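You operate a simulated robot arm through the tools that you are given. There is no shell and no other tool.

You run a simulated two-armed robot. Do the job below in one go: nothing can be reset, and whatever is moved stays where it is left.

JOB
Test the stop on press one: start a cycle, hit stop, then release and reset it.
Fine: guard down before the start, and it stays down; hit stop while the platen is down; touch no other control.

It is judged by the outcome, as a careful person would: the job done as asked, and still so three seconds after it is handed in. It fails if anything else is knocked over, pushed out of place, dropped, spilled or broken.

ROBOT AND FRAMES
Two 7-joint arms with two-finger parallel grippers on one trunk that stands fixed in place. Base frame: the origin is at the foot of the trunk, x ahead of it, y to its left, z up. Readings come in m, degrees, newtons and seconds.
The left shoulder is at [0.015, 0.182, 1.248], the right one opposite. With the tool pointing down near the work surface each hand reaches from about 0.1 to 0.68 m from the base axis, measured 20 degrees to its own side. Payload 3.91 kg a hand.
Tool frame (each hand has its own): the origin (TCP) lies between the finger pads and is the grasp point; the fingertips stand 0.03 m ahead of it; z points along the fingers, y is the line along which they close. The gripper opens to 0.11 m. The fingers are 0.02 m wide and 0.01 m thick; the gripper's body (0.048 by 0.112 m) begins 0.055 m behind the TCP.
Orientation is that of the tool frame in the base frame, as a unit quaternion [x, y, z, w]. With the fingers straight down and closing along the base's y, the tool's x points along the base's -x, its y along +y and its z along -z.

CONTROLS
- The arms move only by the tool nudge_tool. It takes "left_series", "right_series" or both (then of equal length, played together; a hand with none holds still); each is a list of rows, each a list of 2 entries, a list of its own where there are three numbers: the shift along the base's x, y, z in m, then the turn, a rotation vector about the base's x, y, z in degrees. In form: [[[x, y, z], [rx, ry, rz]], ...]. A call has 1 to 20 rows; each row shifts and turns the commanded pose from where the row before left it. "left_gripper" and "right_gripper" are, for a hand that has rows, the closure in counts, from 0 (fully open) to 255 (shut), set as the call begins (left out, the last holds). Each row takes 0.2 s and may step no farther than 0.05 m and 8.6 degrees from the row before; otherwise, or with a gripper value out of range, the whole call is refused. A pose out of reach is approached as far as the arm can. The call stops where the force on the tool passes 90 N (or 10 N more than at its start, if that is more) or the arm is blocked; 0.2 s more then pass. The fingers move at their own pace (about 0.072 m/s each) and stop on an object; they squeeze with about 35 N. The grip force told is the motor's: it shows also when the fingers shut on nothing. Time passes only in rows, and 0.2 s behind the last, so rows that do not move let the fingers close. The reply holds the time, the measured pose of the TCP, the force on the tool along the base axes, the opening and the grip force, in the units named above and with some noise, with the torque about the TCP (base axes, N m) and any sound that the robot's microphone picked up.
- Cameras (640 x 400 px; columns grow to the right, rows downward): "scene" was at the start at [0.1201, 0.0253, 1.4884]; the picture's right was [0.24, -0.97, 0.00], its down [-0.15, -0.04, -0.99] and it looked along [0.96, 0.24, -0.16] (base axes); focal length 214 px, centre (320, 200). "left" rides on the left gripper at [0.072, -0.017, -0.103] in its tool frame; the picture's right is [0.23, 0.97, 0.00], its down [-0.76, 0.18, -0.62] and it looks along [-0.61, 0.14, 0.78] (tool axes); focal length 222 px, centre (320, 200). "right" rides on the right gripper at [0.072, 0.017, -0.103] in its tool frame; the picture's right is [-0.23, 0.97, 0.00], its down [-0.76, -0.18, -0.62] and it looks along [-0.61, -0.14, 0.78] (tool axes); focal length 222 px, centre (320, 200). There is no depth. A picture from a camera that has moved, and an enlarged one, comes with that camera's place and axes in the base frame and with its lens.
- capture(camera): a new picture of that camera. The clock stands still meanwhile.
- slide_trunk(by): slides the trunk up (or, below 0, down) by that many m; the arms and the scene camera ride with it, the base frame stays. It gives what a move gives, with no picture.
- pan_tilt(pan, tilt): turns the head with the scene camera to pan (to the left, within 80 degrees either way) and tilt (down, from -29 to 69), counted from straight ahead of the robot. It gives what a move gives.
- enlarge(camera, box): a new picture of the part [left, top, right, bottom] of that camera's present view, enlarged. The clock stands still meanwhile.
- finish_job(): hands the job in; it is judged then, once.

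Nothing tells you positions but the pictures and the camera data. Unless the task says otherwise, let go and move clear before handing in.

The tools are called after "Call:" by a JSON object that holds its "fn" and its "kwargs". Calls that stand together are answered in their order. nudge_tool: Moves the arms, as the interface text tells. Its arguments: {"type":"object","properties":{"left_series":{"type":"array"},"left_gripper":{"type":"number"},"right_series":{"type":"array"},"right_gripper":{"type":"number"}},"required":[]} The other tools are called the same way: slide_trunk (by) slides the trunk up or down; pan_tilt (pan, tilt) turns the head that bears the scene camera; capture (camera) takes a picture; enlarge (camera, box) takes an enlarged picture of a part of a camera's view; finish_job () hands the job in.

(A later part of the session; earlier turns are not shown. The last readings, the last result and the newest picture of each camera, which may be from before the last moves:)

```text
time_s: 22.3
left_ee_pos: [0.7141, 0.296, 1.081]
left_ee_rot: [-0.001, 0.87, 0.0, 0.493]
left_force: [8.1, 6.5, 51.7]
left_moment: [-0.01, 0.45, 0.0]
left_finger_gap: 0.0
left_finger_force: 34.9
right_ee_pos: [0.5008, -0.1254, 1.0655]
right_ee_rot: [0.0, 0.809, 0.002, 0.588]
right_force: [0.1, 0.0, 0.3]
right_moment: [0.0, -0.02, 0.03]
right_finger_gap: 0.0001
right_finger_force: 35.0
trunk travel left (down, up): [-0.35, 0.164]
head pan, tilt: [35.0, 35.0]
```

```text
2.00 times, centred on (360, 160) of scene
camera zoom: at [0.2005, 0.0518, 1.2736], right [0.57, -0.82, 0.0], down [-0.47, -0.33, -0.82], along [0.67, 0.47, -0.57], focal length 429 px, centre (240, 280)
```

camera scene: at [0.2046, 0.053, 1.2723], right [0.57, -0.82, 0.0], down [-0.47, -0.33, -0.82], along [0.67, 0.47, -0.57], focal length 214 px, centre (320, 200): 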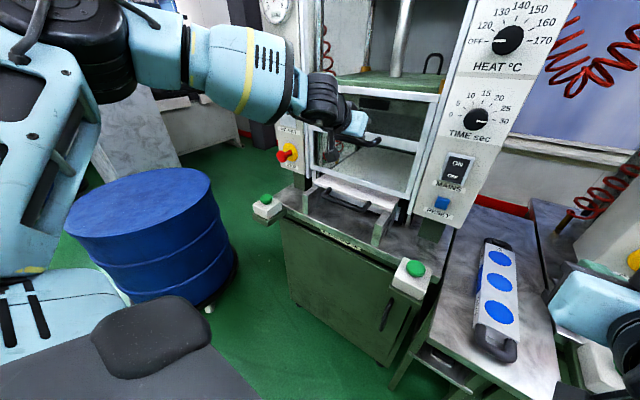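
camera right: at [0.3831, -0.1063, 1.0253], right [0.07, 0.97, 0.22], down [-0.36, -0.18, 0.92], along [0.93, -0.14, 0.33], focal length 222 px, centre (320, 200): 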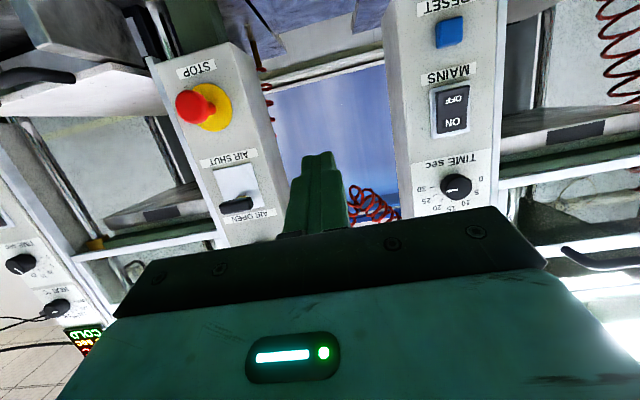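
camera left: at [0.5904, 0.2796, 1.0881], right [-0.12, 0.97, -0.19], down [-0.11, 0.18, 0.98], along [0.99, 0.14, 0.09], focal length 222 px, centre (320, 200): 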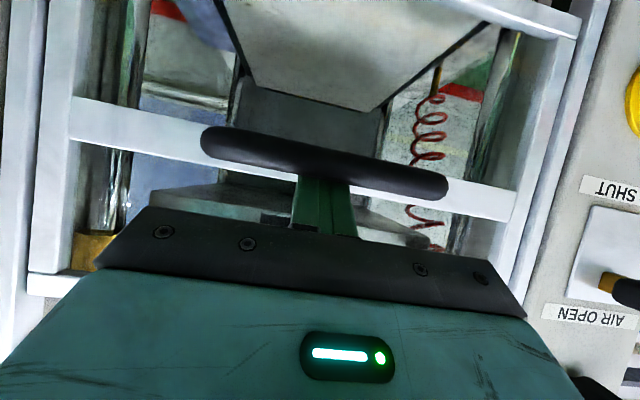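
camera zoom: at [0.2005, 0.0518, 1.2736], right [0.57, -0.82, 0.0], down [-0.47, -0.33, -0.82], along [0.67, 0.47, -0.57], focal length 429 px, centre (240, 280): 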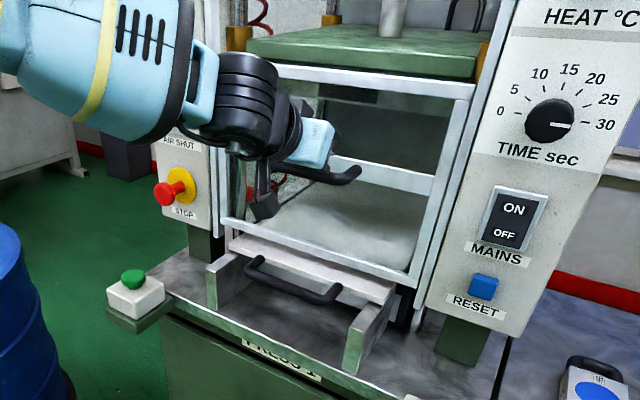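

The guard hit its bottom stop (about 52 N at the expected height), with its lower bar at the tray. I'll lift straight off the bar, back away, and check that the guard stays down.

Call:
{"fn": "nudge_tool", "kwargs": {"left_series": [[[0, 0, 0.02], [0, 0, 0]], [[0, 0, 0.02], [0, 0, 0]], [[0, 0, 0.03], [0, 0, 0]], [[-0.04, 0.0, 0.02], [0, 0, 0]], [[-0.04, 0.0, 0.0], [0, 0, 0]], [[-0.03, 0, 0], [0, 0, 0]]]}}

Call:
{"fn": "pan_tilt", "kwargs": {"pan": 22, "tilt": 25}}

Call:
{"fn": "capture", "kwargs": {"camera": "scene"}}

Call:
{"fn": "capture", "kwargs": {"camera": "left"}}

```text
time_s: 23.7
left_ee_pos: [0.6031, 0.2969, 1.156]
left_ee_rot: [0.0, 0.877, 0.0, 0.48]
left_force: [0.1, 0.5, 0.2]
left_moment: [-0.01, -0.01, -0.01]
left_finger_gap: 0.0001
left_finger_force: 34.8
right_ee_pos: [0.5031, -0.1243, 1.0633]
right_ee_rot: [0.001, 0.809, 0.001, 0.588]
right_force: [0.5, 0.3, 0.2]
right_moment: [0.02, -0.01, -0.02]
right_finger_gap: 0.0
right_finger_force: 35.2
trunk travel left (down, up): [-0.35, 0.164]
head pan, tilt: [35.0, 35.0]
```

```text
time_s: 24.4
left_ee_pos: [0.6017, 0.2966, 1.1556]
left_ee_rot: [0.0, 0.877, 0.0, 0.48]
left_force: [-0.2, -0.2, 0.8]
left_moment: [0.01, -0.01, -0.01]
left_finger_gap: 0.0002
left_finger_force: 34.9
right_ee_pos: [0.5049, -0.1241, 1.0625]
right_ee_rot: [0.001, 0.809, 0.001, 0.587]
right_force: [-0.5, -0.4, -0.1]
right_moment: [0.04, -0.03, 0.0]
right_finger_gap: 0.0003
right_finger_force: 34.8
trunk travel left (down, up): [-0.35, 0.164]
head pan, tilt: [22.0, 25.0]
```

```text
taken
camera scene: at [0.2177, 0.0372, 1.2881], right [0.37, -0.93, 0.0], down [-0.39, -0.16, -0.91], along [0.84, 0.34, -0.42], focal length 214 px, centre (320, 200)
```

scene: 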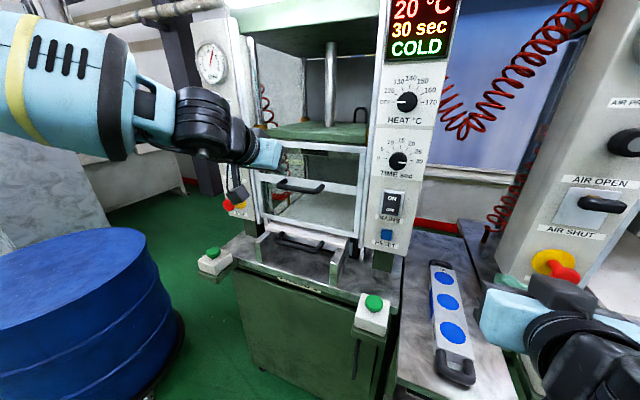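

```text
taken
camera left: at [0.4794, 0.2796, 1.1501], right [-0.12, 0.97, -0.19], down [-0.11, 0.18, 0.98], along [0.99, 0.14, 0.09], focal length 222 px, centre (320, 200)
```

left: 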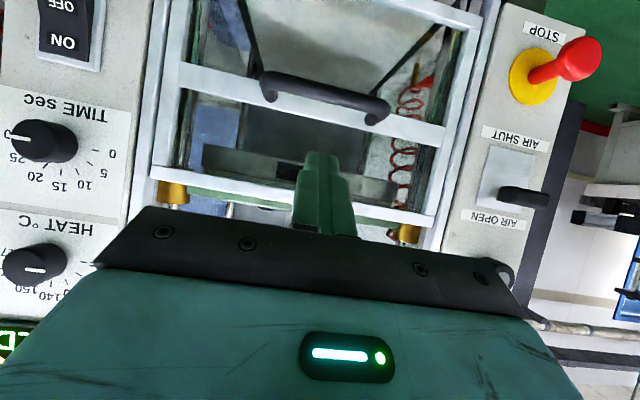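

The guard stays down. I'll look closely at the stop knob and the start buttons.

Call:
{"fn": "enlarge", "kwargs": {"camera": "left", "box": [470, 10, 630, 150]}}

Call:
{"fn": "enlarge", "kwargs": {"camera": "scene", "box": [180, 170, 420, 350]}}

Call:
{"fn": "capture", "kwargs": {"camera": "right"}}

```text
2.86 times, centred on (550, 80) of left
camera zoom: at [0.4794, 0.2796, 1.1501], right [-0.12, 0.97, -0.19], down [-0.11, 0.18, 0.98], along [0.99, 0.14, 0.09], focal length 635 px, centre (-337, 543)
```

zoom: 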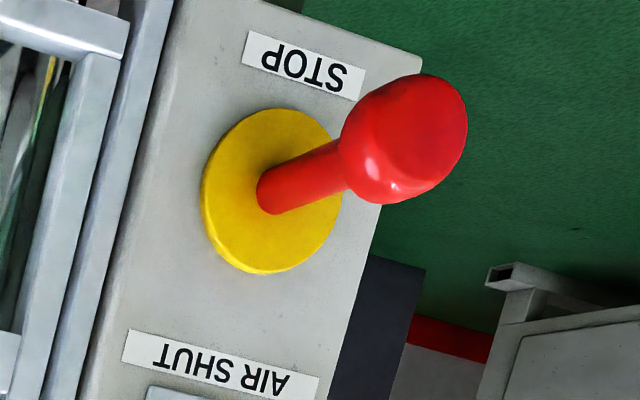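

```text
2.22 times, centred on (300, 260) of scene
camera zoom: at [0.2177, 0.0372, 1.2881], right [0.37, -0.93, 0.0], down [-0.39, -0.16, -0.91], along [0.84, 0.34, -0.42], focal length 477 px, centre (364, 67)
```

zoom: 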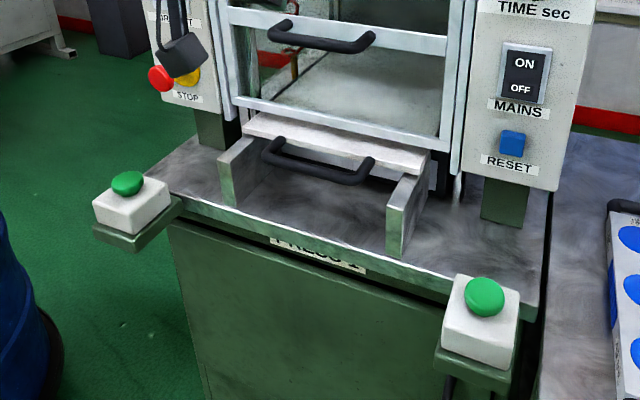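

```text
taken
camera right: at [0.383, -0.1062, 1.0253], right [0.07, 0.97, 0.22], down [-0.36, -0.18, 0.92], along [0.93, -0.14, 0.33], focal length 222 px, centre (320, 200)
```

right: 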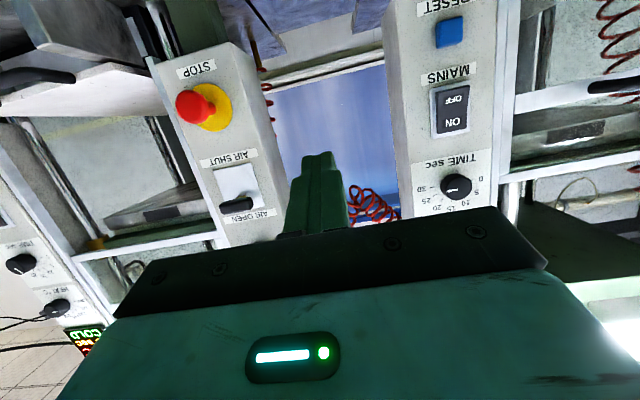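

The stop is a long-stemmed mushroom that looks like a push-to-stop, pull-to-release type. I'll move the left hand to a pose in front of it, well short of touching, to check reach and measure the knob.

Call:
{"fn": "nudge_tool", "kwargs": {"left_series": [[[-0.02, 0.03, 0], [0, 0, 0]], [[-0.02, 0.04, 0], [0, 0, 0]], [[0, 0.04, -0.02], [0, 0, 0]], [[0, 0.04, -0.03], [0, 0, 0]], [[0, 0.04, -0.03], [0, 0, 0]], [[0, 0.04, -0.03], [0, 0, 0]], [[0, 0.02, -0.03], [0, 0, 0]]]}}

Call:
{"fn": "capture", "kwargs": {"camera": "left"}}

Call:
{"fn": "capture", "kwargs": {"camera": "scene"}}

```text
time_s: 26.0
left_ee_pos: [0.5667, 0.5455, 1.0139]
left_ee_rot: [0.001, 0.878, 0.0, 0.479]
left_force: [-0.1, 0.4, -0.6]
left_moment: [0.01, 0.0, 0.02]
left_finger_gap: 0.0
left_finger_force: 34.8
right_ee_pos: [0.5048, -0.1232, 1.0616]
right_ee_rot: [0.0, 0.809, 0.001, 0.587]
right_force: [0.4, 0.6, -0.3]
right_moment: [0.0, 0.0, -0.01]
right_finger_gap: 0.0
right_finger_force: 35.6
trunk travel left (down, up): [-0.35, 0.164]
head pan, tilt: [22.0, 25.0]
```

```text
taken
camera left: at [0.4435, 0.5299, 1.0084], right [-0.12, 0.97, -0.19], down [-0.11, 0.18, 0.98], along [0.99, 0.14, 0.09], focal length 222 px, centre (320, 200)
```

left: 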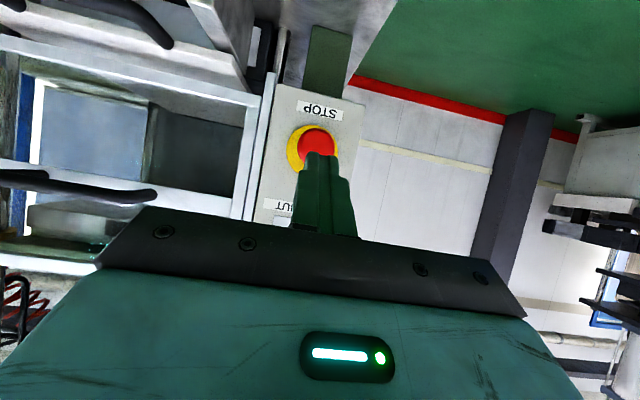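

```text
taken
camera scene: at [0.218, 0.0375, 1.2881], right [0.37, -0.93, 0.0], down [-0.39, -0.16, -0.91], along [0.84, 0.34, -0.42], focal length 214 px, centre (320, 200)
```

scene: 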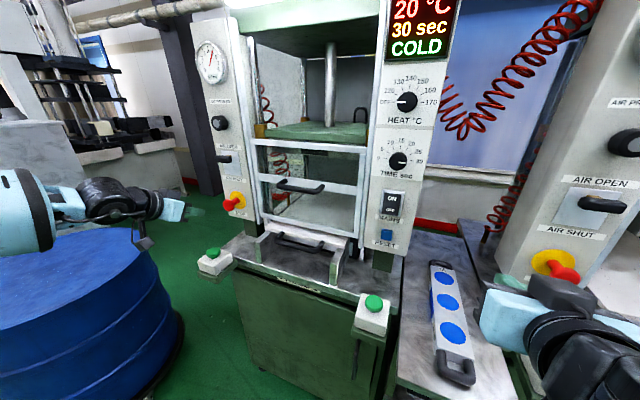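

The stop knob is at about (0.697, 0.55, 0.974) and its axis is along x. With the fingers pitched 33° down, the left hand can press both its start button and the stop. I'll hover both hands over the two green start buttons.

Call:
{"fn": "nudge_tool", "kwargs": {"left_series": [[[0, 0.004, -0.02], [0, 0, 0]], [[0, 0, -0.02], [0, 0, 0]], [[0, 0, -0.02], [0, 0, 0]], [[0, 0, -0.02], [0, 0, 0]], [[0, 0, -0.01], [0, 0, 0]], [[0, 0, 0], [0, 0, 0]]], "right_series": [[[0.012, 0.035, 0], [0, 8.2, 0]], [[0.012, 0.035, -0.02], [0, 8.2, 0]], [[0.012, 0.035, -0.03], [0, 8.2, 0]], [[0.012, 0.035, -0.03], [0, 0, 0]], [[0.012, 0.035, -0.03], [0, 0, 0]], [[0, 0, -0.02], [0, 0, 0]]]}}

Call:
{"fn": "pan_tilt", "kwargs": {"pan": 24, "tilt": 35}}

Call:
{"fn": "capture", "kwargs": {"camera": "scene"}}

Call:
{"fn": "capture", "kwargs": {"camera": "left"}}

Call:
{"fn": "capture", "kwargs": {"camera": "right"}}

```text
time_s: 27.4
left_ee_pos: [0.5638, 0.5482, 0.9246]
left_ee_rot: [0.001, 0.878, -0.001, 0.479]
left_force: [0.1, 0.2, -0.4]
left_moment: [-0.01, 0.03, 0.03]
left_finger_gap: 0.0
left_finger_force: 34.8
right_ee_pos: [0.5628, 0.0535, 0.9336]
right_ee_rot: [0.001, 0.916, 0.002, 0.401]
right_force: [0.5, 0.5, 0.6]
right_moment: [0.03, 0.01, 0.0]
right_finger_gap: 0.0
right_finger_force: 34.9
trunk travel left (down, up): [-0.35, 0.164]
head pan, tilt: [22.0, 25.0]
```

```text
time_s: 28.1
left_ee_pos: [0.5649, 0.551, 0.9254]
left_ee_rot: [0.001, 0.878, -0.001, 0.479]
left_force: [-0.1, 0.6, -0.3]
left_moment: [-0.01, -0.01, 0.03]
left_finger_gap: 0.0
left_finger_force: 35.1
right_ee_pos: [0.5639, 0.0538, 0.9338]
right_ee_rot: [0.001, 0.916, 0.001, 0.401]
right_force: [-0.2, 0.7, 0.5]
right_moment: [0.01, -0.02, -0.01]
right_finger_gap: 0.0001
right_finger_force: 35.0
trunk travel left (down, up): [-0.35, 0.164]
head pan, tilt: [24.0, 35.0]
```

```text
taken
camera scene: at [0.2128, 0.0383, 1.2724], right [0.41, -0.91, 0.0], down [-0.52, -0.23, -0.82], along [0.75, 0.33, -0.57], focal length 214 px, centre (320, 200)
```

scene: 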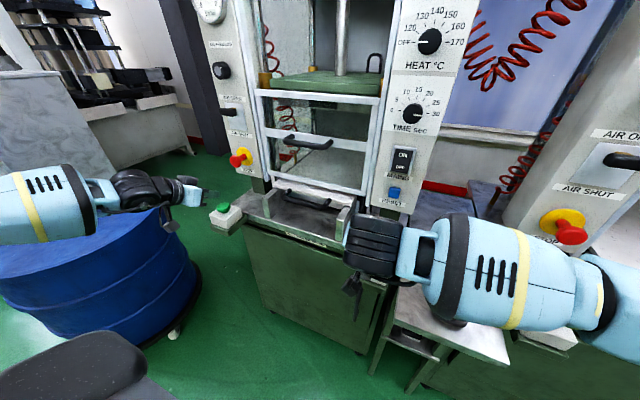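

```text
taken
camera left: at [0.4411, 0.5326, 0.9191], right [-0.12, 0.97, -0.19], down [-0.11, 0.18, 0.98], along [0.99, 0.14, 0.09], focal length 222 px, centre (320, 200)
```

left: 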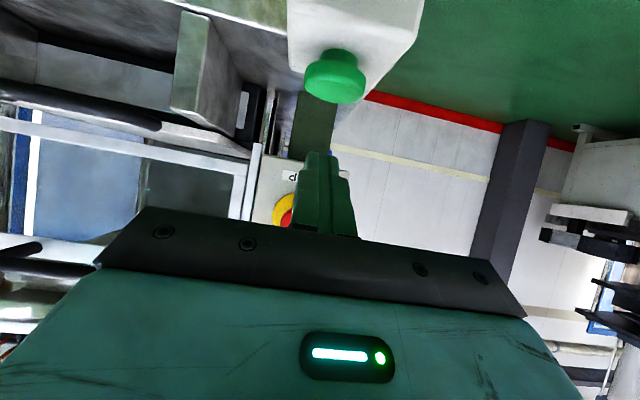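

```text
taken
camera right: at [0.4372, 0.0712, 0.9498], right [0.15, 0.97, 0.17], down [0.06, -0.18, 0.98], along [0.99, -0.14, -0.08], focal length 222 px, centre (320, 200)
```

right: 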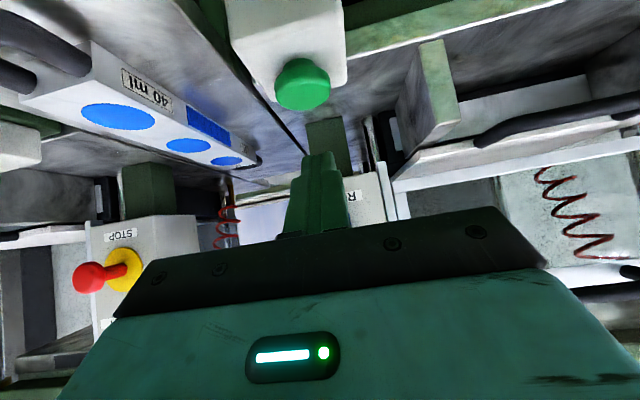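

Both hands hover over the green buttons. Before pressing, I'll check the left forearm's clearance from the drum.

Call:
{"fn": "pan_tilt", "kwargs": {"pan": 60, "tilt": 35}}

Call:
{"fn": "capture", "kwargs": {"camera": "scene"}}

```text
time_s: 29.1
left_ee_pos: [0.5647, 0.5499, 0.9237]
left_ee_rot: [0.001, 0.878, 0.0, 0.479]
left_force: [0.0, 0.4, -0.4]
left_moment: [-0.03, 0.01, -0.03]
left_finger_gap: 0.0
left_finger_force: 35.1
right_ee_pos: [0.5615, 0.0543, 0.9329]
right_ee_rot: [0.001, 0.916, 0.0, 0.402]
right_force: [0.6, 0.2, 0.0]
right_moment: [-0.02, 0.03, 0.03]
right_finger_gap: 0.0001
right_finger_force: 35.1
trunk travel left (down, up): [-0.35, 0.164]
head pan, tilt: [60.0, 35.0]
```

```text
taken
camera scene: at [0.1765, 0.0788, 1.2724], right [0.87, -0.5, 0.0], down [-0.29, -0.5, -0.82], along [0.41, 0.71, -0.57], focal length 214 px, centre (320, 200)
```

scene: 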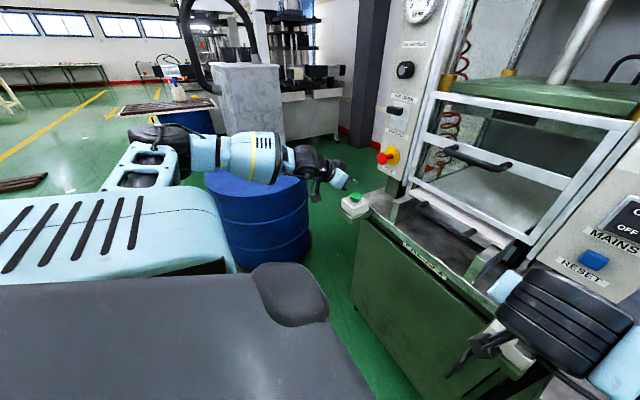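

The forearm is well clear of the drum. I'll aim the head at the platen, come down to just above both buttons, and take a look.

Call:
{"fn": "pan_tilt", "kwargs": {"pan": 28, "tilt": 22}}

Call:
{"fn": "nudge_tool", "kwargs": {"left_series": [[[0.009, 0.001, -0.01], [0, 0, 0]], [[0, 0, -0.01], [0, 0, 0]], [[0, 0, 0], [0, 0, 0]]], "right_series": [[[0.016, -0.003, -0.013], [0, 0, 0]], [[0, 0, -0.013], [0, 0, 0]], [[0, 0, 0], [0, 0, 0]]]}}

Call:
{"fn": "capture", "kwargs": {"camera": "scene"}}

Call:
{"fn": "capture", "kwargs": {"camera": "left"}}

Call:
{"fn": "capture", "kwargs": {"camera": "right"}}

```text
time_s: 30.1
left_ee_pos: [0.5646, 0.55, 0.9236]
left_ee_rot: [0.001, 0.878, -0.001, 0.479]
left_force: [0.5, 0.5, 0.7]
left_moment: [0.04, 0.0, -0.02]
left_finger_gap: 0.0
left_finger_force: 35.4
right_ee_pos: [0.5622, 0.0542, 0.933]
right_ee_rot: [0.0, 0.916, 0.001, 0.401]
right_force: [-0.3, -0.4, -1.0]
right_moment: [-0.02, 0.0, -0.02]
right_finger_gap: 0.0001
right_finger_force: 35.1
trunk travel left (down, up): [-0.35, 0.164]
head pan, tilt: [28.0, 22.0]
```

```text
time_s: 30.9
left_ee_pos: [0.5725, 0.5516, 0.9059]
left_ee_rot: [0.0, 0.878, 0.0, 0.48]
left_force: [-0.1, -0.1, -0.6]
left_moment: [-0.02, 0.0, 0.01]
left_finger_gap: 0.0003
left_finger_force: 34.8
right_ee_pos: [0.5797, 0.0491, 0.9067]
right_ee_rot: [0.001, 0.916, 0.001, 0.401]
right_force: [0.1, 0.3, -0.7]
right_moment: [0.02, -0.01, -0.01]
right_finger_gap: 0.0
right_finger_force: 34.8
trunk travel left (down, up): [-0.35, 0.164]
head pan, tilt: [28.0, 22.0]
```

```text
taken
camera scene: at [0.2145, 0.0459, 1.2929], right [0.47, -0.88, 0.0], down [-0.33, -0.18, -0.93], along [0.82, 0.43, -0.37], focal length 214 px, centre (320, 200)
```

scene: 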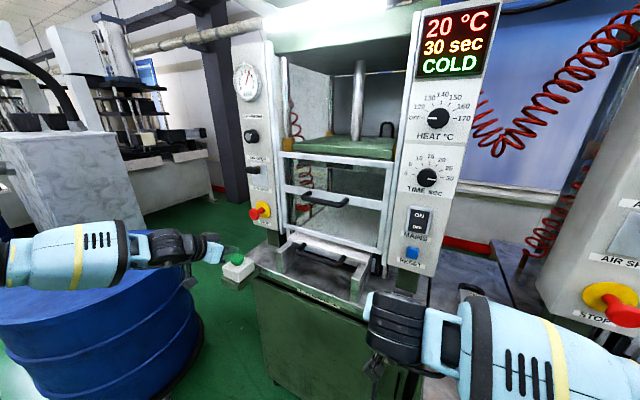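

```text
taken
camera left: at [0.45, 0.5347, 0.8995], right [-0.12, 0.97, -0.19], down [-0.11, 0.18, 0.98], along [0.99, 0.14, 0.09], focal length 222 px, centre (320, 200)
```

left: 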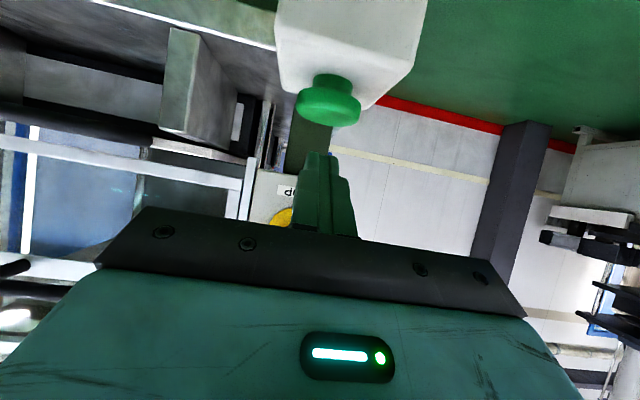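

```text
taken
camera right: at [0.4531, 0.0671, 0.923], right [0.15, 0.97, 0.17], down [0.06, -0.18, 0.98], along [0.99, -0.14, -0.08], focal length 222 px, centre (320, 200)
```

right: 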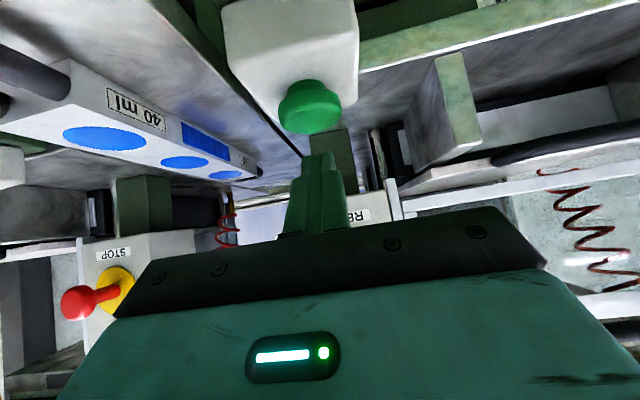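

Both fingertips line up with the green button heads. I'll press both down together.

Call:
{"fn": "nudge_tool", "kwargs": {"left_series": [[[0, 0, -0.01], [0, 0, 0]], [[0, 0, -0.01], [0, 0, 0]], [[0, 0, -0.01], [0, 0, 0]], [[0, 0, -0.005], [0, 0, 0]]], "right_series": [[[0, 0.001, -0.01], [0, 0, 0]], [[0, 0, -0.01], [0, 0, 0]], [[0, 0, -0.01], [0, 0, 0]], [[0, 0, -0.005], [0, 0, 0]]]}}

Call:
{"fn": "capture", "kwargs": {"camera": "scene"}}

Call:
{"fn": "capture", "kwargs": {"camera": "left"}}

Call:
{"fn": "capture", "kwargs": {"camera": "right"}}

```text
time_s: 31.9
left_ee_pos: [0.5722, 0.5513, 0.8774]
left_ee_rot: [0.002, 0.875, 0.0, 0.484]
left_force: [-2.9, 2.1, 15.6]
left_moment: [0.0, -0.24, 0.04]
left_finger_gap: 0.0001
left_finger_force: 35.2
right_ee_pos: [0.5803, 0.0507, 0.8779]
right_ee_rot: [0.001, 0.913, 0.003, 0.407]
right_force: [5.0, -0.5, 27.3]
right_moment: [-0.05, -0.51, 0.14]
right_finger_gap: 0.0
right_finger_force: 34.8
trunk travel left (down, up): [-0.35, 0.164]
head pan, tilt: [28.0, 22.0]
heard: click, click
```

```text
taken
camera scene: at [0.2107, 0.045, 1.2941], right [0.47, -0.88, 0.0], down [-0.33, -0.17, -0.93], along [0.82, 0.44, -0.37], focal length 214 px, centre (320, 200)
```

scene: 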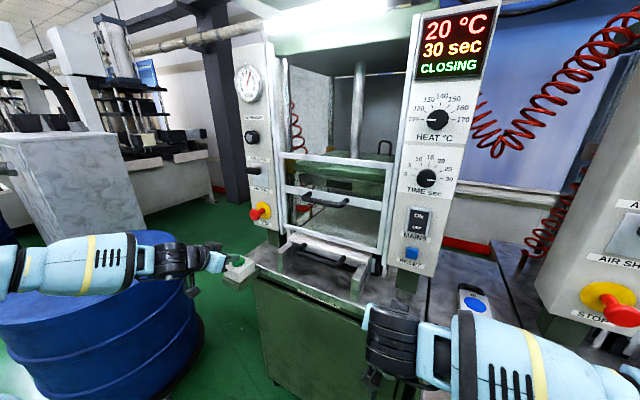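

```text
taken
camera left: at [0.4486, 0.5347, 0.8694], right [-0.12, 0.97, -0.19], down [-0.12, 0.18, 0.98], along [0.99, 0.14, 0.1], focal length 222 px, centre (320, 200)
```

left: 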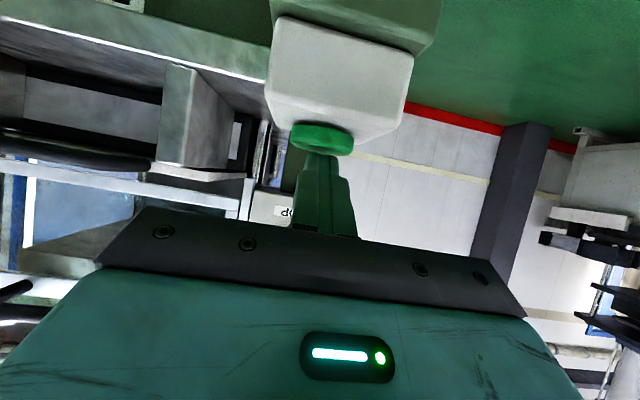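

```text
taken
camera right: at [0.4548, 0.068, 0.8927], right [0.15, 0.97, 0.18], down [0.05, -0.18, 0.98], along [0.99, -0.14, -0.07], focal length 222 px, centre (320, 200)
```

right: 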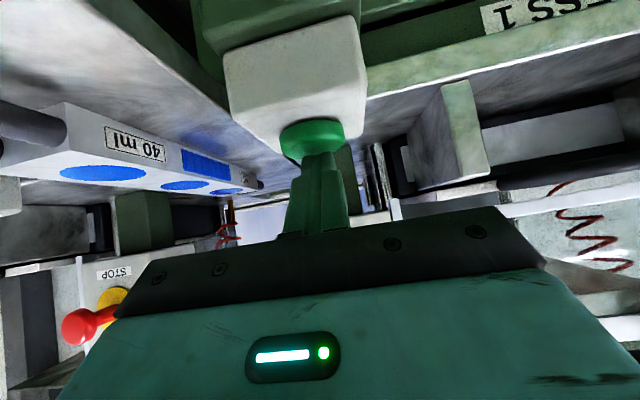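

The display now reads "CLOSING" and the platen is descending. I'll hold both buttons and check until it is down.

Call:
{"fn": "nudge_tool", "kwargs": {"left_series": [[[0, 0, 0], [0, 0, 0]], [[0, 0, 0], [0, 0, 0]], [[0, 0, 0], [0, 0, 0]], [[0, 0, 0], [0, 0, 0]]], "right_series": [[[0, 0, 0], [0, 0, 0]], [[0, 0, 0], [0, 0, 0]], [[0, 0, 0], [0, 0, 0]], [[0, 0, 0], [0, 0, 0]]]}}

Call:
{"fn": "capture", "kwargs": {"camera": "scene"}}

```text
time_s: 32.9
left_ee_pos: [0.571, 0.5506, 0.8754]
left_ee_rot: [0.0, 0.875, 0.001, 0.483]
left_force: [4.1, 4.9, 22.2]
left_moment: [0.11, -0.54, 0.07]
left_finger_gap: 0.0
left_finger_force: 35.1
right_ee_pos: [0.5807, 0.05, 0.8786]
right_ee_rot: [0.001, 0.913, 0.003, 0.408]
right_force: [8.0, 1.3, 32.9]
right_moment: [-0.03, -0.69, -0.05]
right_finger_gap: 0.0001
right_finger_force: 35.3
trunk travel left (down, up): [-0.35, 0.164]
head pan, tilt: [28.0, 22.0]
```

```text
taken
camera scene: at [0.2109, 0.0449, 1.2937], right [0.47, -0.88, 0.0], down [-0.33, -0.17, -0.93], along [0.82, 0.44, -0.37], focal length 214 px, centre (320, 200)
```

scene: 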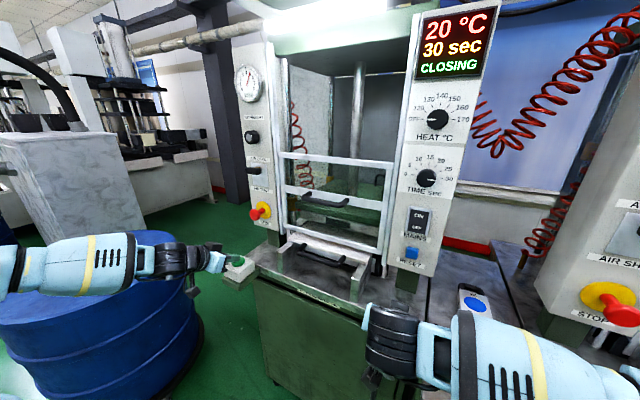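

The platen is still going down behind the guard. I'll keep holding.

Call:
{"fn": "nudge_tool", "kwargs": {"left_series": [[[0, 0, 0], [0, 0, 0]], [[0, 0, 0], [0, 0, 0]], [[0, 0, 0], [0, 0, 0]], [[0, 0, 0], [0, 0, 0]]], "right_series": [[[0, 0, 0], [0, 0, 0]], [[0, 0, 0], [0, 0, 0]], [[0, 0, 0], [0, 0, 0]], [[0, 0, 0], [0, 0, 0]]]}}

Call:
{"fn": "capture", "kwargs": {"camera": "scene"}}

```text
time_s: 33.9
left_ee_pos: [0.5711, 0.5515, 0.876]
left_ee_rot: [0.0, 0.876, 0.0, 0.483]
left_force: [5.3, 7.8, 22.6]
left_moment: [0.16, -0.59, 0.21]
left_finger_gap: 0.0002
left_finger_force: 35.1
right_ee_pos: [0.5784, 0.0497, 0.8769]
right_ee_rot: [0.002, 0.913, 0.003, 0.408]
right_force: [7.2, 0.2, 33.2]
right_moment: [-0.03, -0.65, 0.01]
right_finger_gap: 0.0001
right_finger_force: 35.3
trunk travel left (down, up): [-0.35, 0.164]
head pan, tilt: [28.0, 22.0]
```

```text
taken
camera scene: at [0.2109, 0.0449, 1.2937], right [0.47, -0.88, 0.0], down [-0.33, -0.17, -0.93], along [0.82, 0.44, -0.37], focal length 214 px, centre (320, 200)
```

scene: 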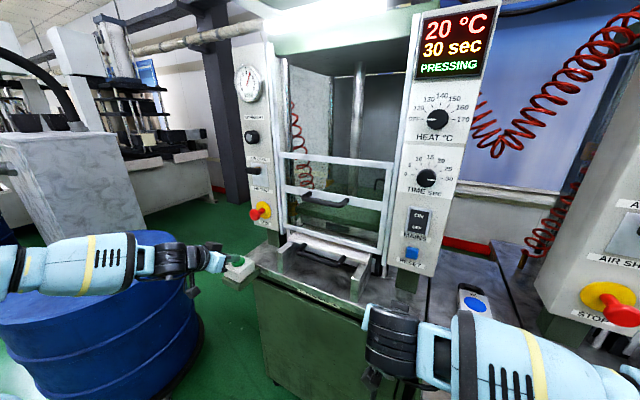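

The display reads "PRESSING", so the platen is down. I'll lift both hands off the buttons, with the left going to stop height, and check that the press holds.

Call:
{"fn": "nudge_tool", "kwargs": {"left_series": [[[0, 0, 0.04], [0, 0, 0]], [[0, 0, 0.04], [0, 0, 0]], [[0.02, 0, 0.034], [0, 0, 0]]], "right_series": [[[0, 0, 0.02], [0, 0, 0]], [[0, 0, 0.02], [0, 0, 0]], [[-0.01, 0, 0.02], [0, 0, 0]]]}}

Call:
{"fn": "capture", "kwargs": {"camera": "scene"}}

Call:
{"fn": "capture", "kwargs": {"camera": "left"}}

```text
time_s: 34.7
left_ee_pos: [0.5929, 0.5508, 0.9821]
left_ee_rot: [0.0, 0.878, 0.0, 0.479]
left_force: [-0.7, -0.3, 0.0]
left_moment: [0.03, 0.03, 0.0]
left_finger_gap: 0.0
left_finger_force: 34.9
right_ee_pos: [0.5718, 0.0488, 0.9297]
right_ee_rot: [0.0, 0.916, 0.002, 0.401]
right_force: [0.7, 0.3, -0.4]
right_moment: [0.03, -0.01, 0.03]
right_finger_gap: 0.0
right_finger_force: 35.0
trunk travel left (down, up): [-0.35, 0.164]
head pan, tilt: [28.0, 22.0]
```

```text
taken
camera scene: at [0.2147, 0.0449, 1.2928], right [0.47, -0.88, 0.0], down [-0.33, -0.17, -0.93], along [0.82, 0.44, -0.37], focal length 214 px, centre (320, 200)
```

scene: 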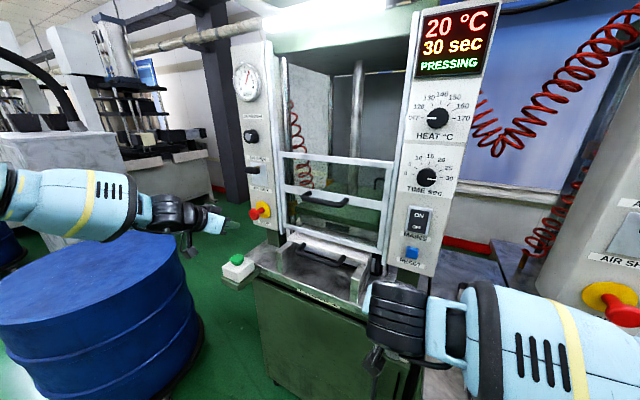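

```text
taken
camera left: at [0.4696, 0.5342, 0.9771], right [-0.12, 0.97, -0.19], down [-0.11, 0.18, 0.98], along [0.99, 0.14, 0.09], focal length 222 px, centre (320, 200)
```

left: 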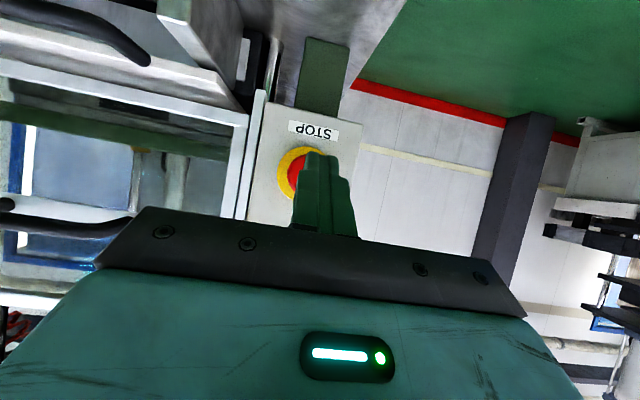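

The press is still pressing with the platen down. I'll push the stop straight in.

Call:
{"fn": "nudge_tool", "kwargs": {"left_series": [[[0.03, -0.003, 0.0], [0, 0, 0]], [[0.025, 0, 0], [0, 0, 0]], [[0.01, 0, 0], [0, 0, 0]], [[0.01, 0, 0], [0, 0, 0]], [[0.01, 0, 0], [0, 0, 0]]]}}

Call:
{"fn": "capture", "kwargs": {"camera": "scene"}}

Call:
{"fn": "capture", "kwargs": {"camera": "left"}}

```text
time_s: 35.9
left_ee_pos: [0.6668, 0.5475, 0.9839]
left_ee_rot: [-0.001, 0.879, 0.0, 0.478]
left_force: [-74.4, -9.8, 5.0]
left_moment: [-0.07, 0.48, -0.29]
left_finger_gap: 0.0
left_finger_force: 34.8
right_ee_pos: [0.5636, 0.0491, 0.9359]
right_ee_rot: [0.001, 0.914, 0.002, 0.405]
right_force: [0.3, 1.1, 0.4]
right_moment: [0.02, -0.02, -0.02]
right_finger_gap: 0.0
right_finger_force: 34.9
trunk travel left (down, up): [-0.35, 0.164]
head pan, tilt: [28.0, 22.0]
```

```text
taken
camera scene: at [0.2044, 0.0444, 1.2947], right [0.47, -0.88, 0.0], down [-0.32, -0.17, -0.93], along [0.82, 0.44, -0.37], focal length 214 px, centre (320, 200)
```

scene: 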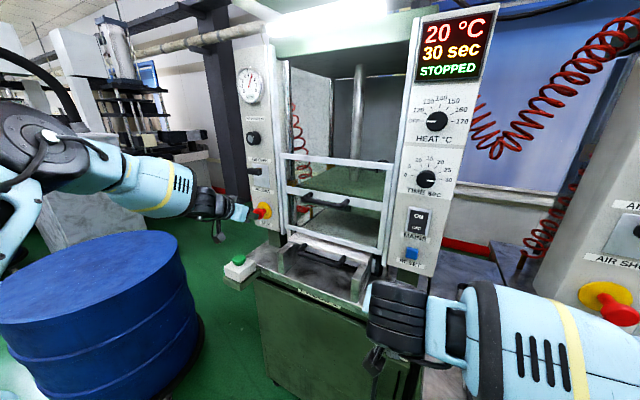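

```text
taken
camera left: at [0.5438, 0.5318, 0.9795], right [-0.12, 0.97, -0.19], down [-0.11, 0.18, 0.98], along [0.99, 0.14, 0.09], focal length 222 px, centre (320, 200)
```

left: 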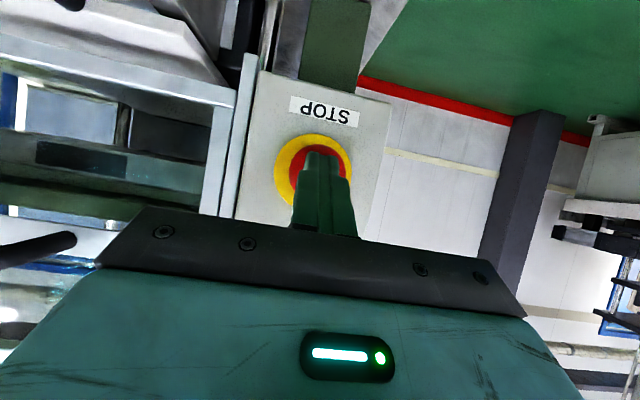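

The display shows "STOPPED" and the platen is retracting. I'll back off a little and look at the pushed-in knob.

Call:
{"fn": "nudge_tool", "kwargs": {"left_series": [[[-0.03, 0, 0], [0, 0, 0]], [[-0.03, 0, 0], [0, 0, 0]], [[-0.03, 0, 0], [0, 0, 0]], [[0, 0, 0.02], [0, 0, 0]], [[0, 0, 0.02], [0, 0, 0]]]}}

Call:
{"fn": "enlarge", "kwargs": {"camera": "left", "box": [240, 60, 400, 210]}}

Call:
{"fn": "enlarge", "kwargs": {"camera": "scene", "box": [220, 140, 320, 260]}}

Call:
{"fn": "capture", "kwargs": {"camera": "scene"}}

```text
time_s: 37.1
left_ee_pos: [0.5884, 0.5489, 1.0243]
left_ee_rot: [0.001, 0.877, -0.001, 0.48]
left_force: [-0.1, -0.3, -0.6]
left_moment: [-0.03, 0.0, 0.01]
left_finger_gap: 0.0
left_finger_force: 34.8
right_ee_pos: [0.572, 0.0506, 0.931]
right_ee_rot: [0.001, 0.916, 0.001, 0.401]
right_force: [-0.4, 1.0, 0.2]
right_moment: [0.0, -0.03, -0.02]
right_finger_gap: 0.0
right_finger_force: 34.9
trunk travel left (down, up): [-0.35, 0.164]
head pan, tilt: [28.0, 22.0]
```

```text
2.67 times, centred on (320, 135) of left
camera zoom: at [0.4648, 0.5322, 1.0188], right [-0.12, 0.97, -0.19], down [-0.11, 0.18, 0.98], along [0.99, 0.14, 0.09], focal length 592 px, centre (320, 373)
```

zoom: 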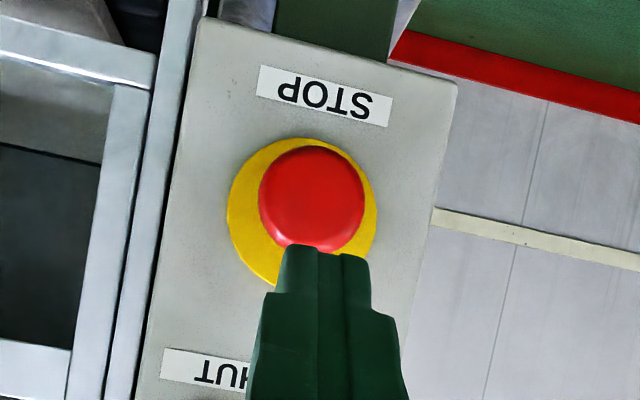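

```text
3.33 times, centred on (270, 200) of scene
camera zoom: at [0.2144, 0.0458, 1.293], right [0.47, -0.88, 0.0], down [-0.33, -0.18, -0.93], along [0.82, 0.43, -0.37], focal length 715 px, centre (487, 200)
```

zoom: 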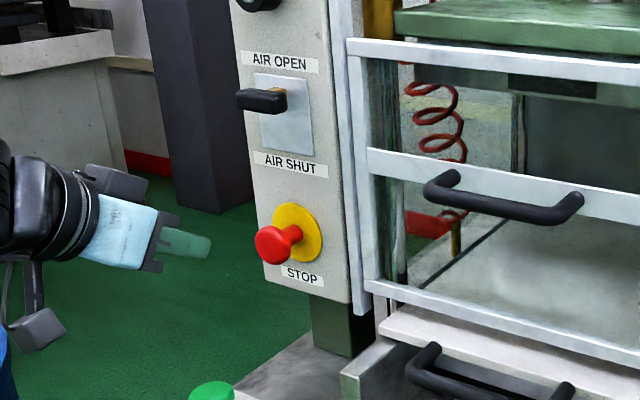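

```text
taken
camera scene: at [0.2144, 0.0458, 1.293], right [0.47, -0.88, 0.0], down [-0.33, -0.18, -0.93], along [0.82, 0.43, -0.37], focal length 214 px, centre (320, 200)
```

scene: 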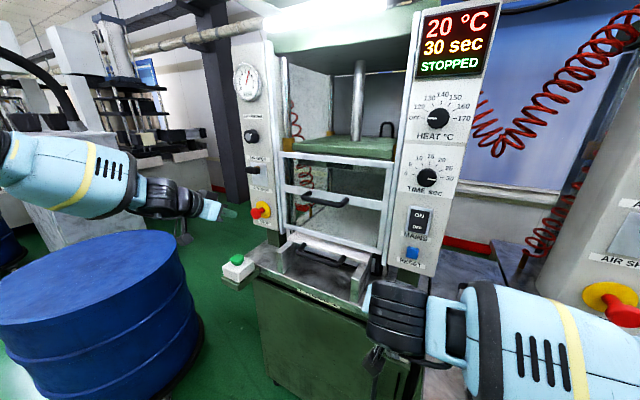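

The stop is latched in, the guard is still down, and the platen has retracted. I'll open the left fingers to about 7 cm, line up on the knob axis (y 0.55, z 0.975), and advance part way.

Call:
{"fn": "nudge_tool", "kwargs": {"left_series": [[[0, 0.001, -0.02], [0, 0, 0]], [[0, 0, -0.02], [0, 0, 0]], [[0, 0, -0.008], [0, 0, 0]], [[0.03, 0, 0], [0, 0, 0]], [[0.03, 0, 0], [0, 0, 0]]], "left_gripper": 93}}

Call:
{"fn": "capture", "kwargs": {"camera": "left"}}

Call:
{"fn": "enlarge", "kwargs": {"camera": "scene", "box": [190, 140, 320, 260]}}

```text
time_s: 38.3
left_ee_pos: [0.6484, 0.5496, 0.9758]
left_ee_rot: [0.0, 0.878, -0.001, 0.479]
left_force: [0.9, -0.7, 0.0]
left_moment: [0.02, 0.0, 0.03]
left_finger_gap: 0.0699
left_finger_force: 0.0
right_ee_pos: [0.5721, 0.0501, 0.9318]
right_ee_rot: [0.001, 0.916, 0.001, 0.402]
right_force: [0.0, 0.0, 0.9]
right_moment: [0.0, 0.0, 0.02]
right_finger_gap: 0.0
right_finger_force: 35.1
trunk travel left (down, up): [-0.35, 0.164]
head pan, tilt: [28.0, 22.0]
```

```text
taken
camera left: at [0.5252, 0.5326, 0.9705], right [-0.12, 0.97, -0.19], down [-0.11, 0.18, 0.98], along [0.99, 0.14, 0.09], focal length 222 px, centre (320, 200)
```

left: 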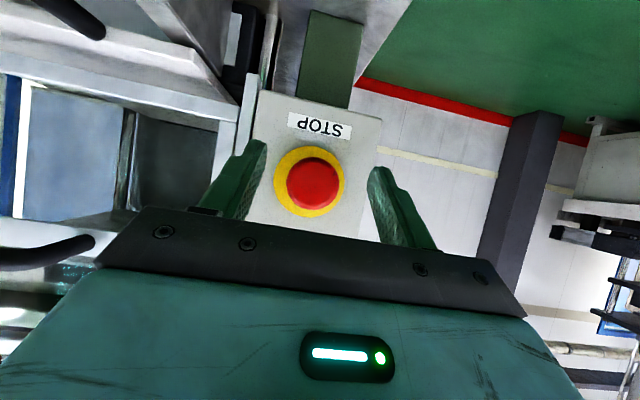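

```text
3.33 times, centred on (255, 200) of scene
camera zoom: at [0.2148, 0.0458, 1.2929], right [0.47, -0.88, 0.0], down [-0.33, -0.18, -0.93], along [0.82, 0.44, -0.37], focal length 715 px, centre (537, 200)
```

zoom: 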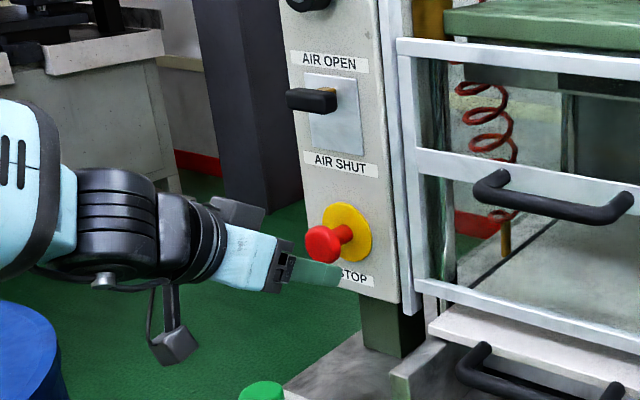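

The fingers straddle the knob nicely. I'll advance to the head, close, and then check.

Call:
{"fn": "nudge_tool", "kwargs": {"left_series": [[[0.02, 0, 0], [0, 0, 0]], [[0.02, 0, 0], [0, 0, 0]], [[0.012, 0, 0], [0, 0, 0]]]}}

Call:
{"fn": "capture", "kwargs": {"camera": "left"}}

Call:
{"fn": "enlarge", "kwargs": {"camera": "scene", "box": [190, 140, 320, 260]}}

```text
time_s: 39.1
left_ee_pos: [0.7003, 0.5493, 0.9745]
left_ee_rot: [0.001, 0.877, 0.0, 0.48]
left_force: [-0.5, -0.1, -0.2]
left_moment: [-0.01, -0.02, -0.02]
left_finger_gap: 0.07
left_finger_force: 0.1
right_ee_pos: [0.572, 0.0503, 0.9316]
right_ee_rot: [0.001, 0.916, 0.0, 0.401]
right_force: [0.2, -0.6, -0.2]
right_moment: [0.02, 0.01, 0.0]
right_finger_gap: 0.0
right_finger_force: 34.9
trunk travel left (down, up): [-0.35, 0.164]
head pan, tilt: [28.0, 22.0]
```

```text
taken
camera left: at [0.5773, 0.533, 0.9694], right [-0.12, 0.97, -0.19], down [-0.11, 0.18, 0.98], along [0.99, 0.14, 0.09], focal length 222 px, centre (320, 200)
```

left: 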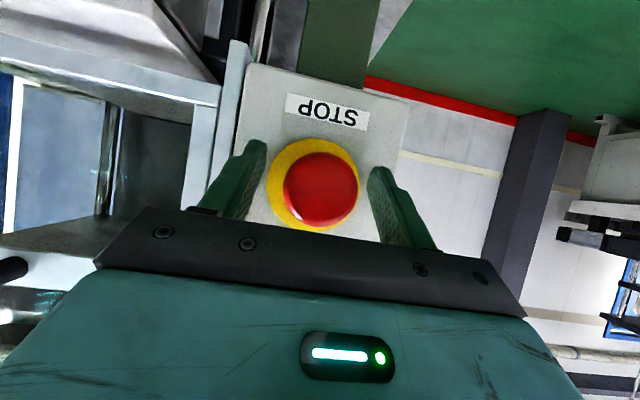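

```text
3.33 times, centred on (255, 200) of scene
camera zoom: at [0.2148, 0.0459, 1.2929], right [0.47, -0.88, 0.0], down [-0.33, -0.18, -0.93], along [0.82, 0.43, -0.37], focal length 715 px, centre (537, 200)
```

zoom: 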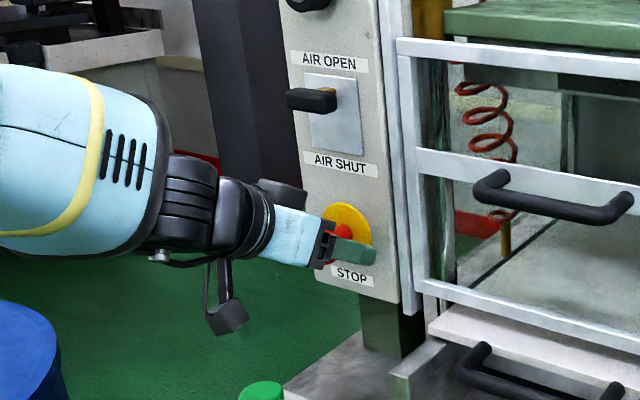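

The knob sits between the fingers. I'll close on it.

Call:
{"fn": "nudge_tool", "kwargs": {"left_series": [[[0.005, 0.0005, 0], [0, 0, 0]], [[0, 0, 0], [0, 0, 0]], [[0, 0, 0], [0, 0, 0]], [[0, 0, 0], [0, 0, 0]]], "left_gripper": 255}}

Call:
{"fn": "capture", "kwargs": {"camera": "left"}}

```text
time_s: 40.1
left_ee_pos: [0.7051, 0.5498, 0.9769]
left_ee_rot: [0.0, 0.878, 0.0, 0.479]
left_force: [-3.7, -3.8, -0.6]
left_moment: [0.0, 0.01, -0.01]
left_finger_gap: 0.0397
left_finger_force: 45.4
right_ee_pos: [0.5704, 0.0501, 0.9312]
right_ee_rot: [0.001, 0.916, 0.002, 0.402]
right_force: [0.3, 0.3, -1.0]
right_moment: [0.0, 0.04, -0.03]
right_finger_gap: 0.0001
right_finger_force: 34.8
trunk travel left (down, up): [-0.35, 0.164]
head pan, tilt: [28.0, 22.0]
```

```text
taken
camera left: at [0.5813, 0.533, 0.9706], right [-0.12, 0.97, -0.19], down [-0.11, 0.18, 0.98], along [0.99, 0.14, 0.09], focal length 222 px, centre (320, 200)
```

left: 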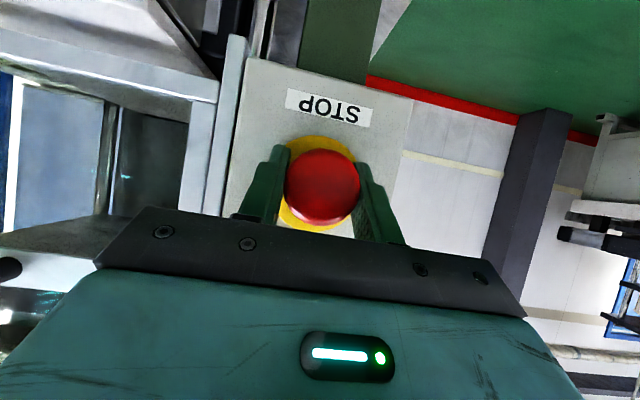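

The knob is gripped (40 mm wide). I'll pull it gently straight out.

Call:
{"fn": "nudge_tool", "kwargs": {"left_series": [[[-0.004, 0, 0], [0, 0, 0]], [[-0.004, 0, 0], [0, 0, 0]], [[-0.004, 0, 0], [0, 0, 0]], [[-0.003, 0, 0], [0, 0, 0]]]}}

Call:
{"fn": "capture", "kwargs": {"camera": "left"}}

Call:
{"fn": "capture", "kwargs": {"camera": "scene"}}

```text
time_s: 41.1
left_ee_pos: [0.6952, 0.55, 0.976]
left_ee_rot: [0.0, 0.877, 0.0, 0.48]
left_force: [25.0, 0.7, 1.0]
left_moment: [-0.02, -0.24, -0.02]
left_finger_gap: 0.0401
left_finger_force: 45.2
right_ee_pos: [0.5734, 0.0504, 0.9297]
right_ee_rot: [0.001, 0.916, 0.001, 0.401]
right_force: [0.1, 0.6, 0.4]
right_moment: [-0.01, 0.03, 0.01]
right_finger_gap: 0.0
right_finger_force: 35.4
trunk travel left (down, up): [-0.35, 0.164]
head pan, tilt: [28.0, 22.0]
```

```text
taken
camera left: at [0.5709, 0.5329, 0.9704], right [-0.12, 0.97, -0.19], down [-0.12, 0.18, 0.98], along [0.99, 0.14, 0.09], focal length 222 px, centre (320, 200)
```

left: 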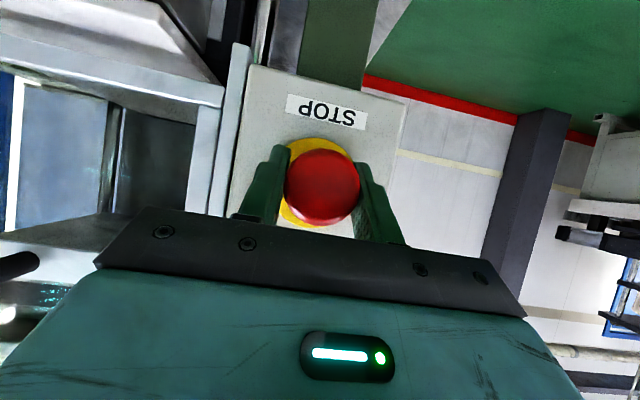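

```text
taken
camera scene: at [0.2175, 0.046, 1.2924], right [0.47, -0.88, 0.0], down [-0.33, -0.18, -0.93], along [0.82, 0.43, -0.38], focal length 214 px, centre (320, 200)
```

scene: 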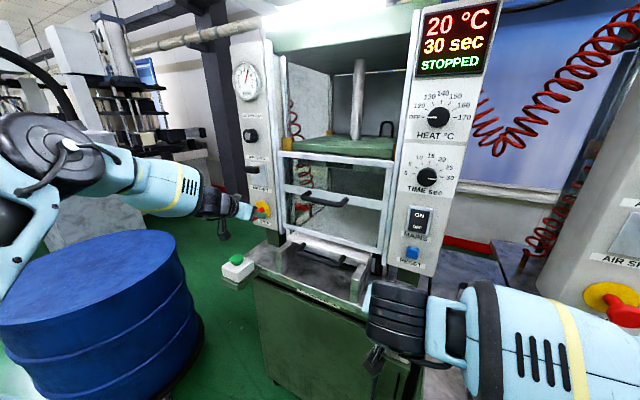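

The knob came out about 10 mm with the fingers. I'll pull a touch more to be sure it seats, then let go and look.

Call:
{"fn": "nudge_tool", "kwargs": {"left_series": [[[-0.003, 0, 0], [0, 0, 0]], [[-0.003, 0, 0], [0, 0, 0]], [[0, 0, 0], [0, 0, 0]]]}}

Call:
{"fn": "capture", "kwargs": {"camera": "left"}}

```text
time_s: 41.9
left_ee_pos: [0.689, 0.5497, 0.9753]
left_ee_rot: [0.001, 0.877, -0.001, 0.48]
left_force: [41.6, 1.1, 5.7]
left_moment: [-0.02, -0.07, -0.04]
left_finger_gap: 0.04
left_finger_force: 44.8
right_ee_pos: [0.5737, 0.0496, 0.9312]
right_ee_rot: [0.0, 0.917, 0.001, 0.4]
right_force: [-0.5, -0.1, -0.5]
right_moment: [0.01, 0.01, 0.02]
right_finger_gap: 0.0
right_finger_force: 35.0
trunk travel left (down, up): [-0.35, 0.164]
head pan, tilt: [28.0, 22.0]
```

```text
taken
camera left: at [0.5655, 0.533, 0.97], right [-0.12, 0.97, -0.19], down [-0.11, 0.18, 0.98], along [0.99, 0.14, 0.09], focal length 222 px, centre (320, 200)
```

left: 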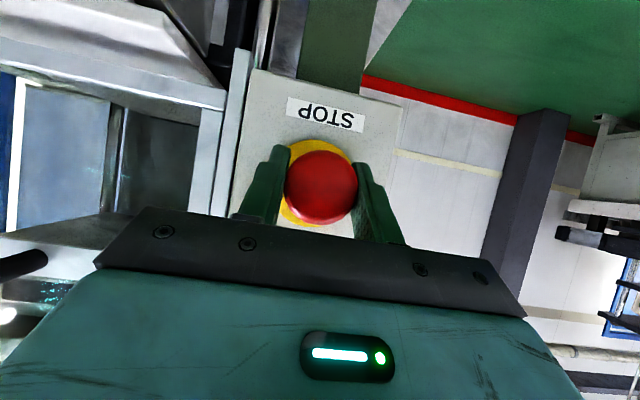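

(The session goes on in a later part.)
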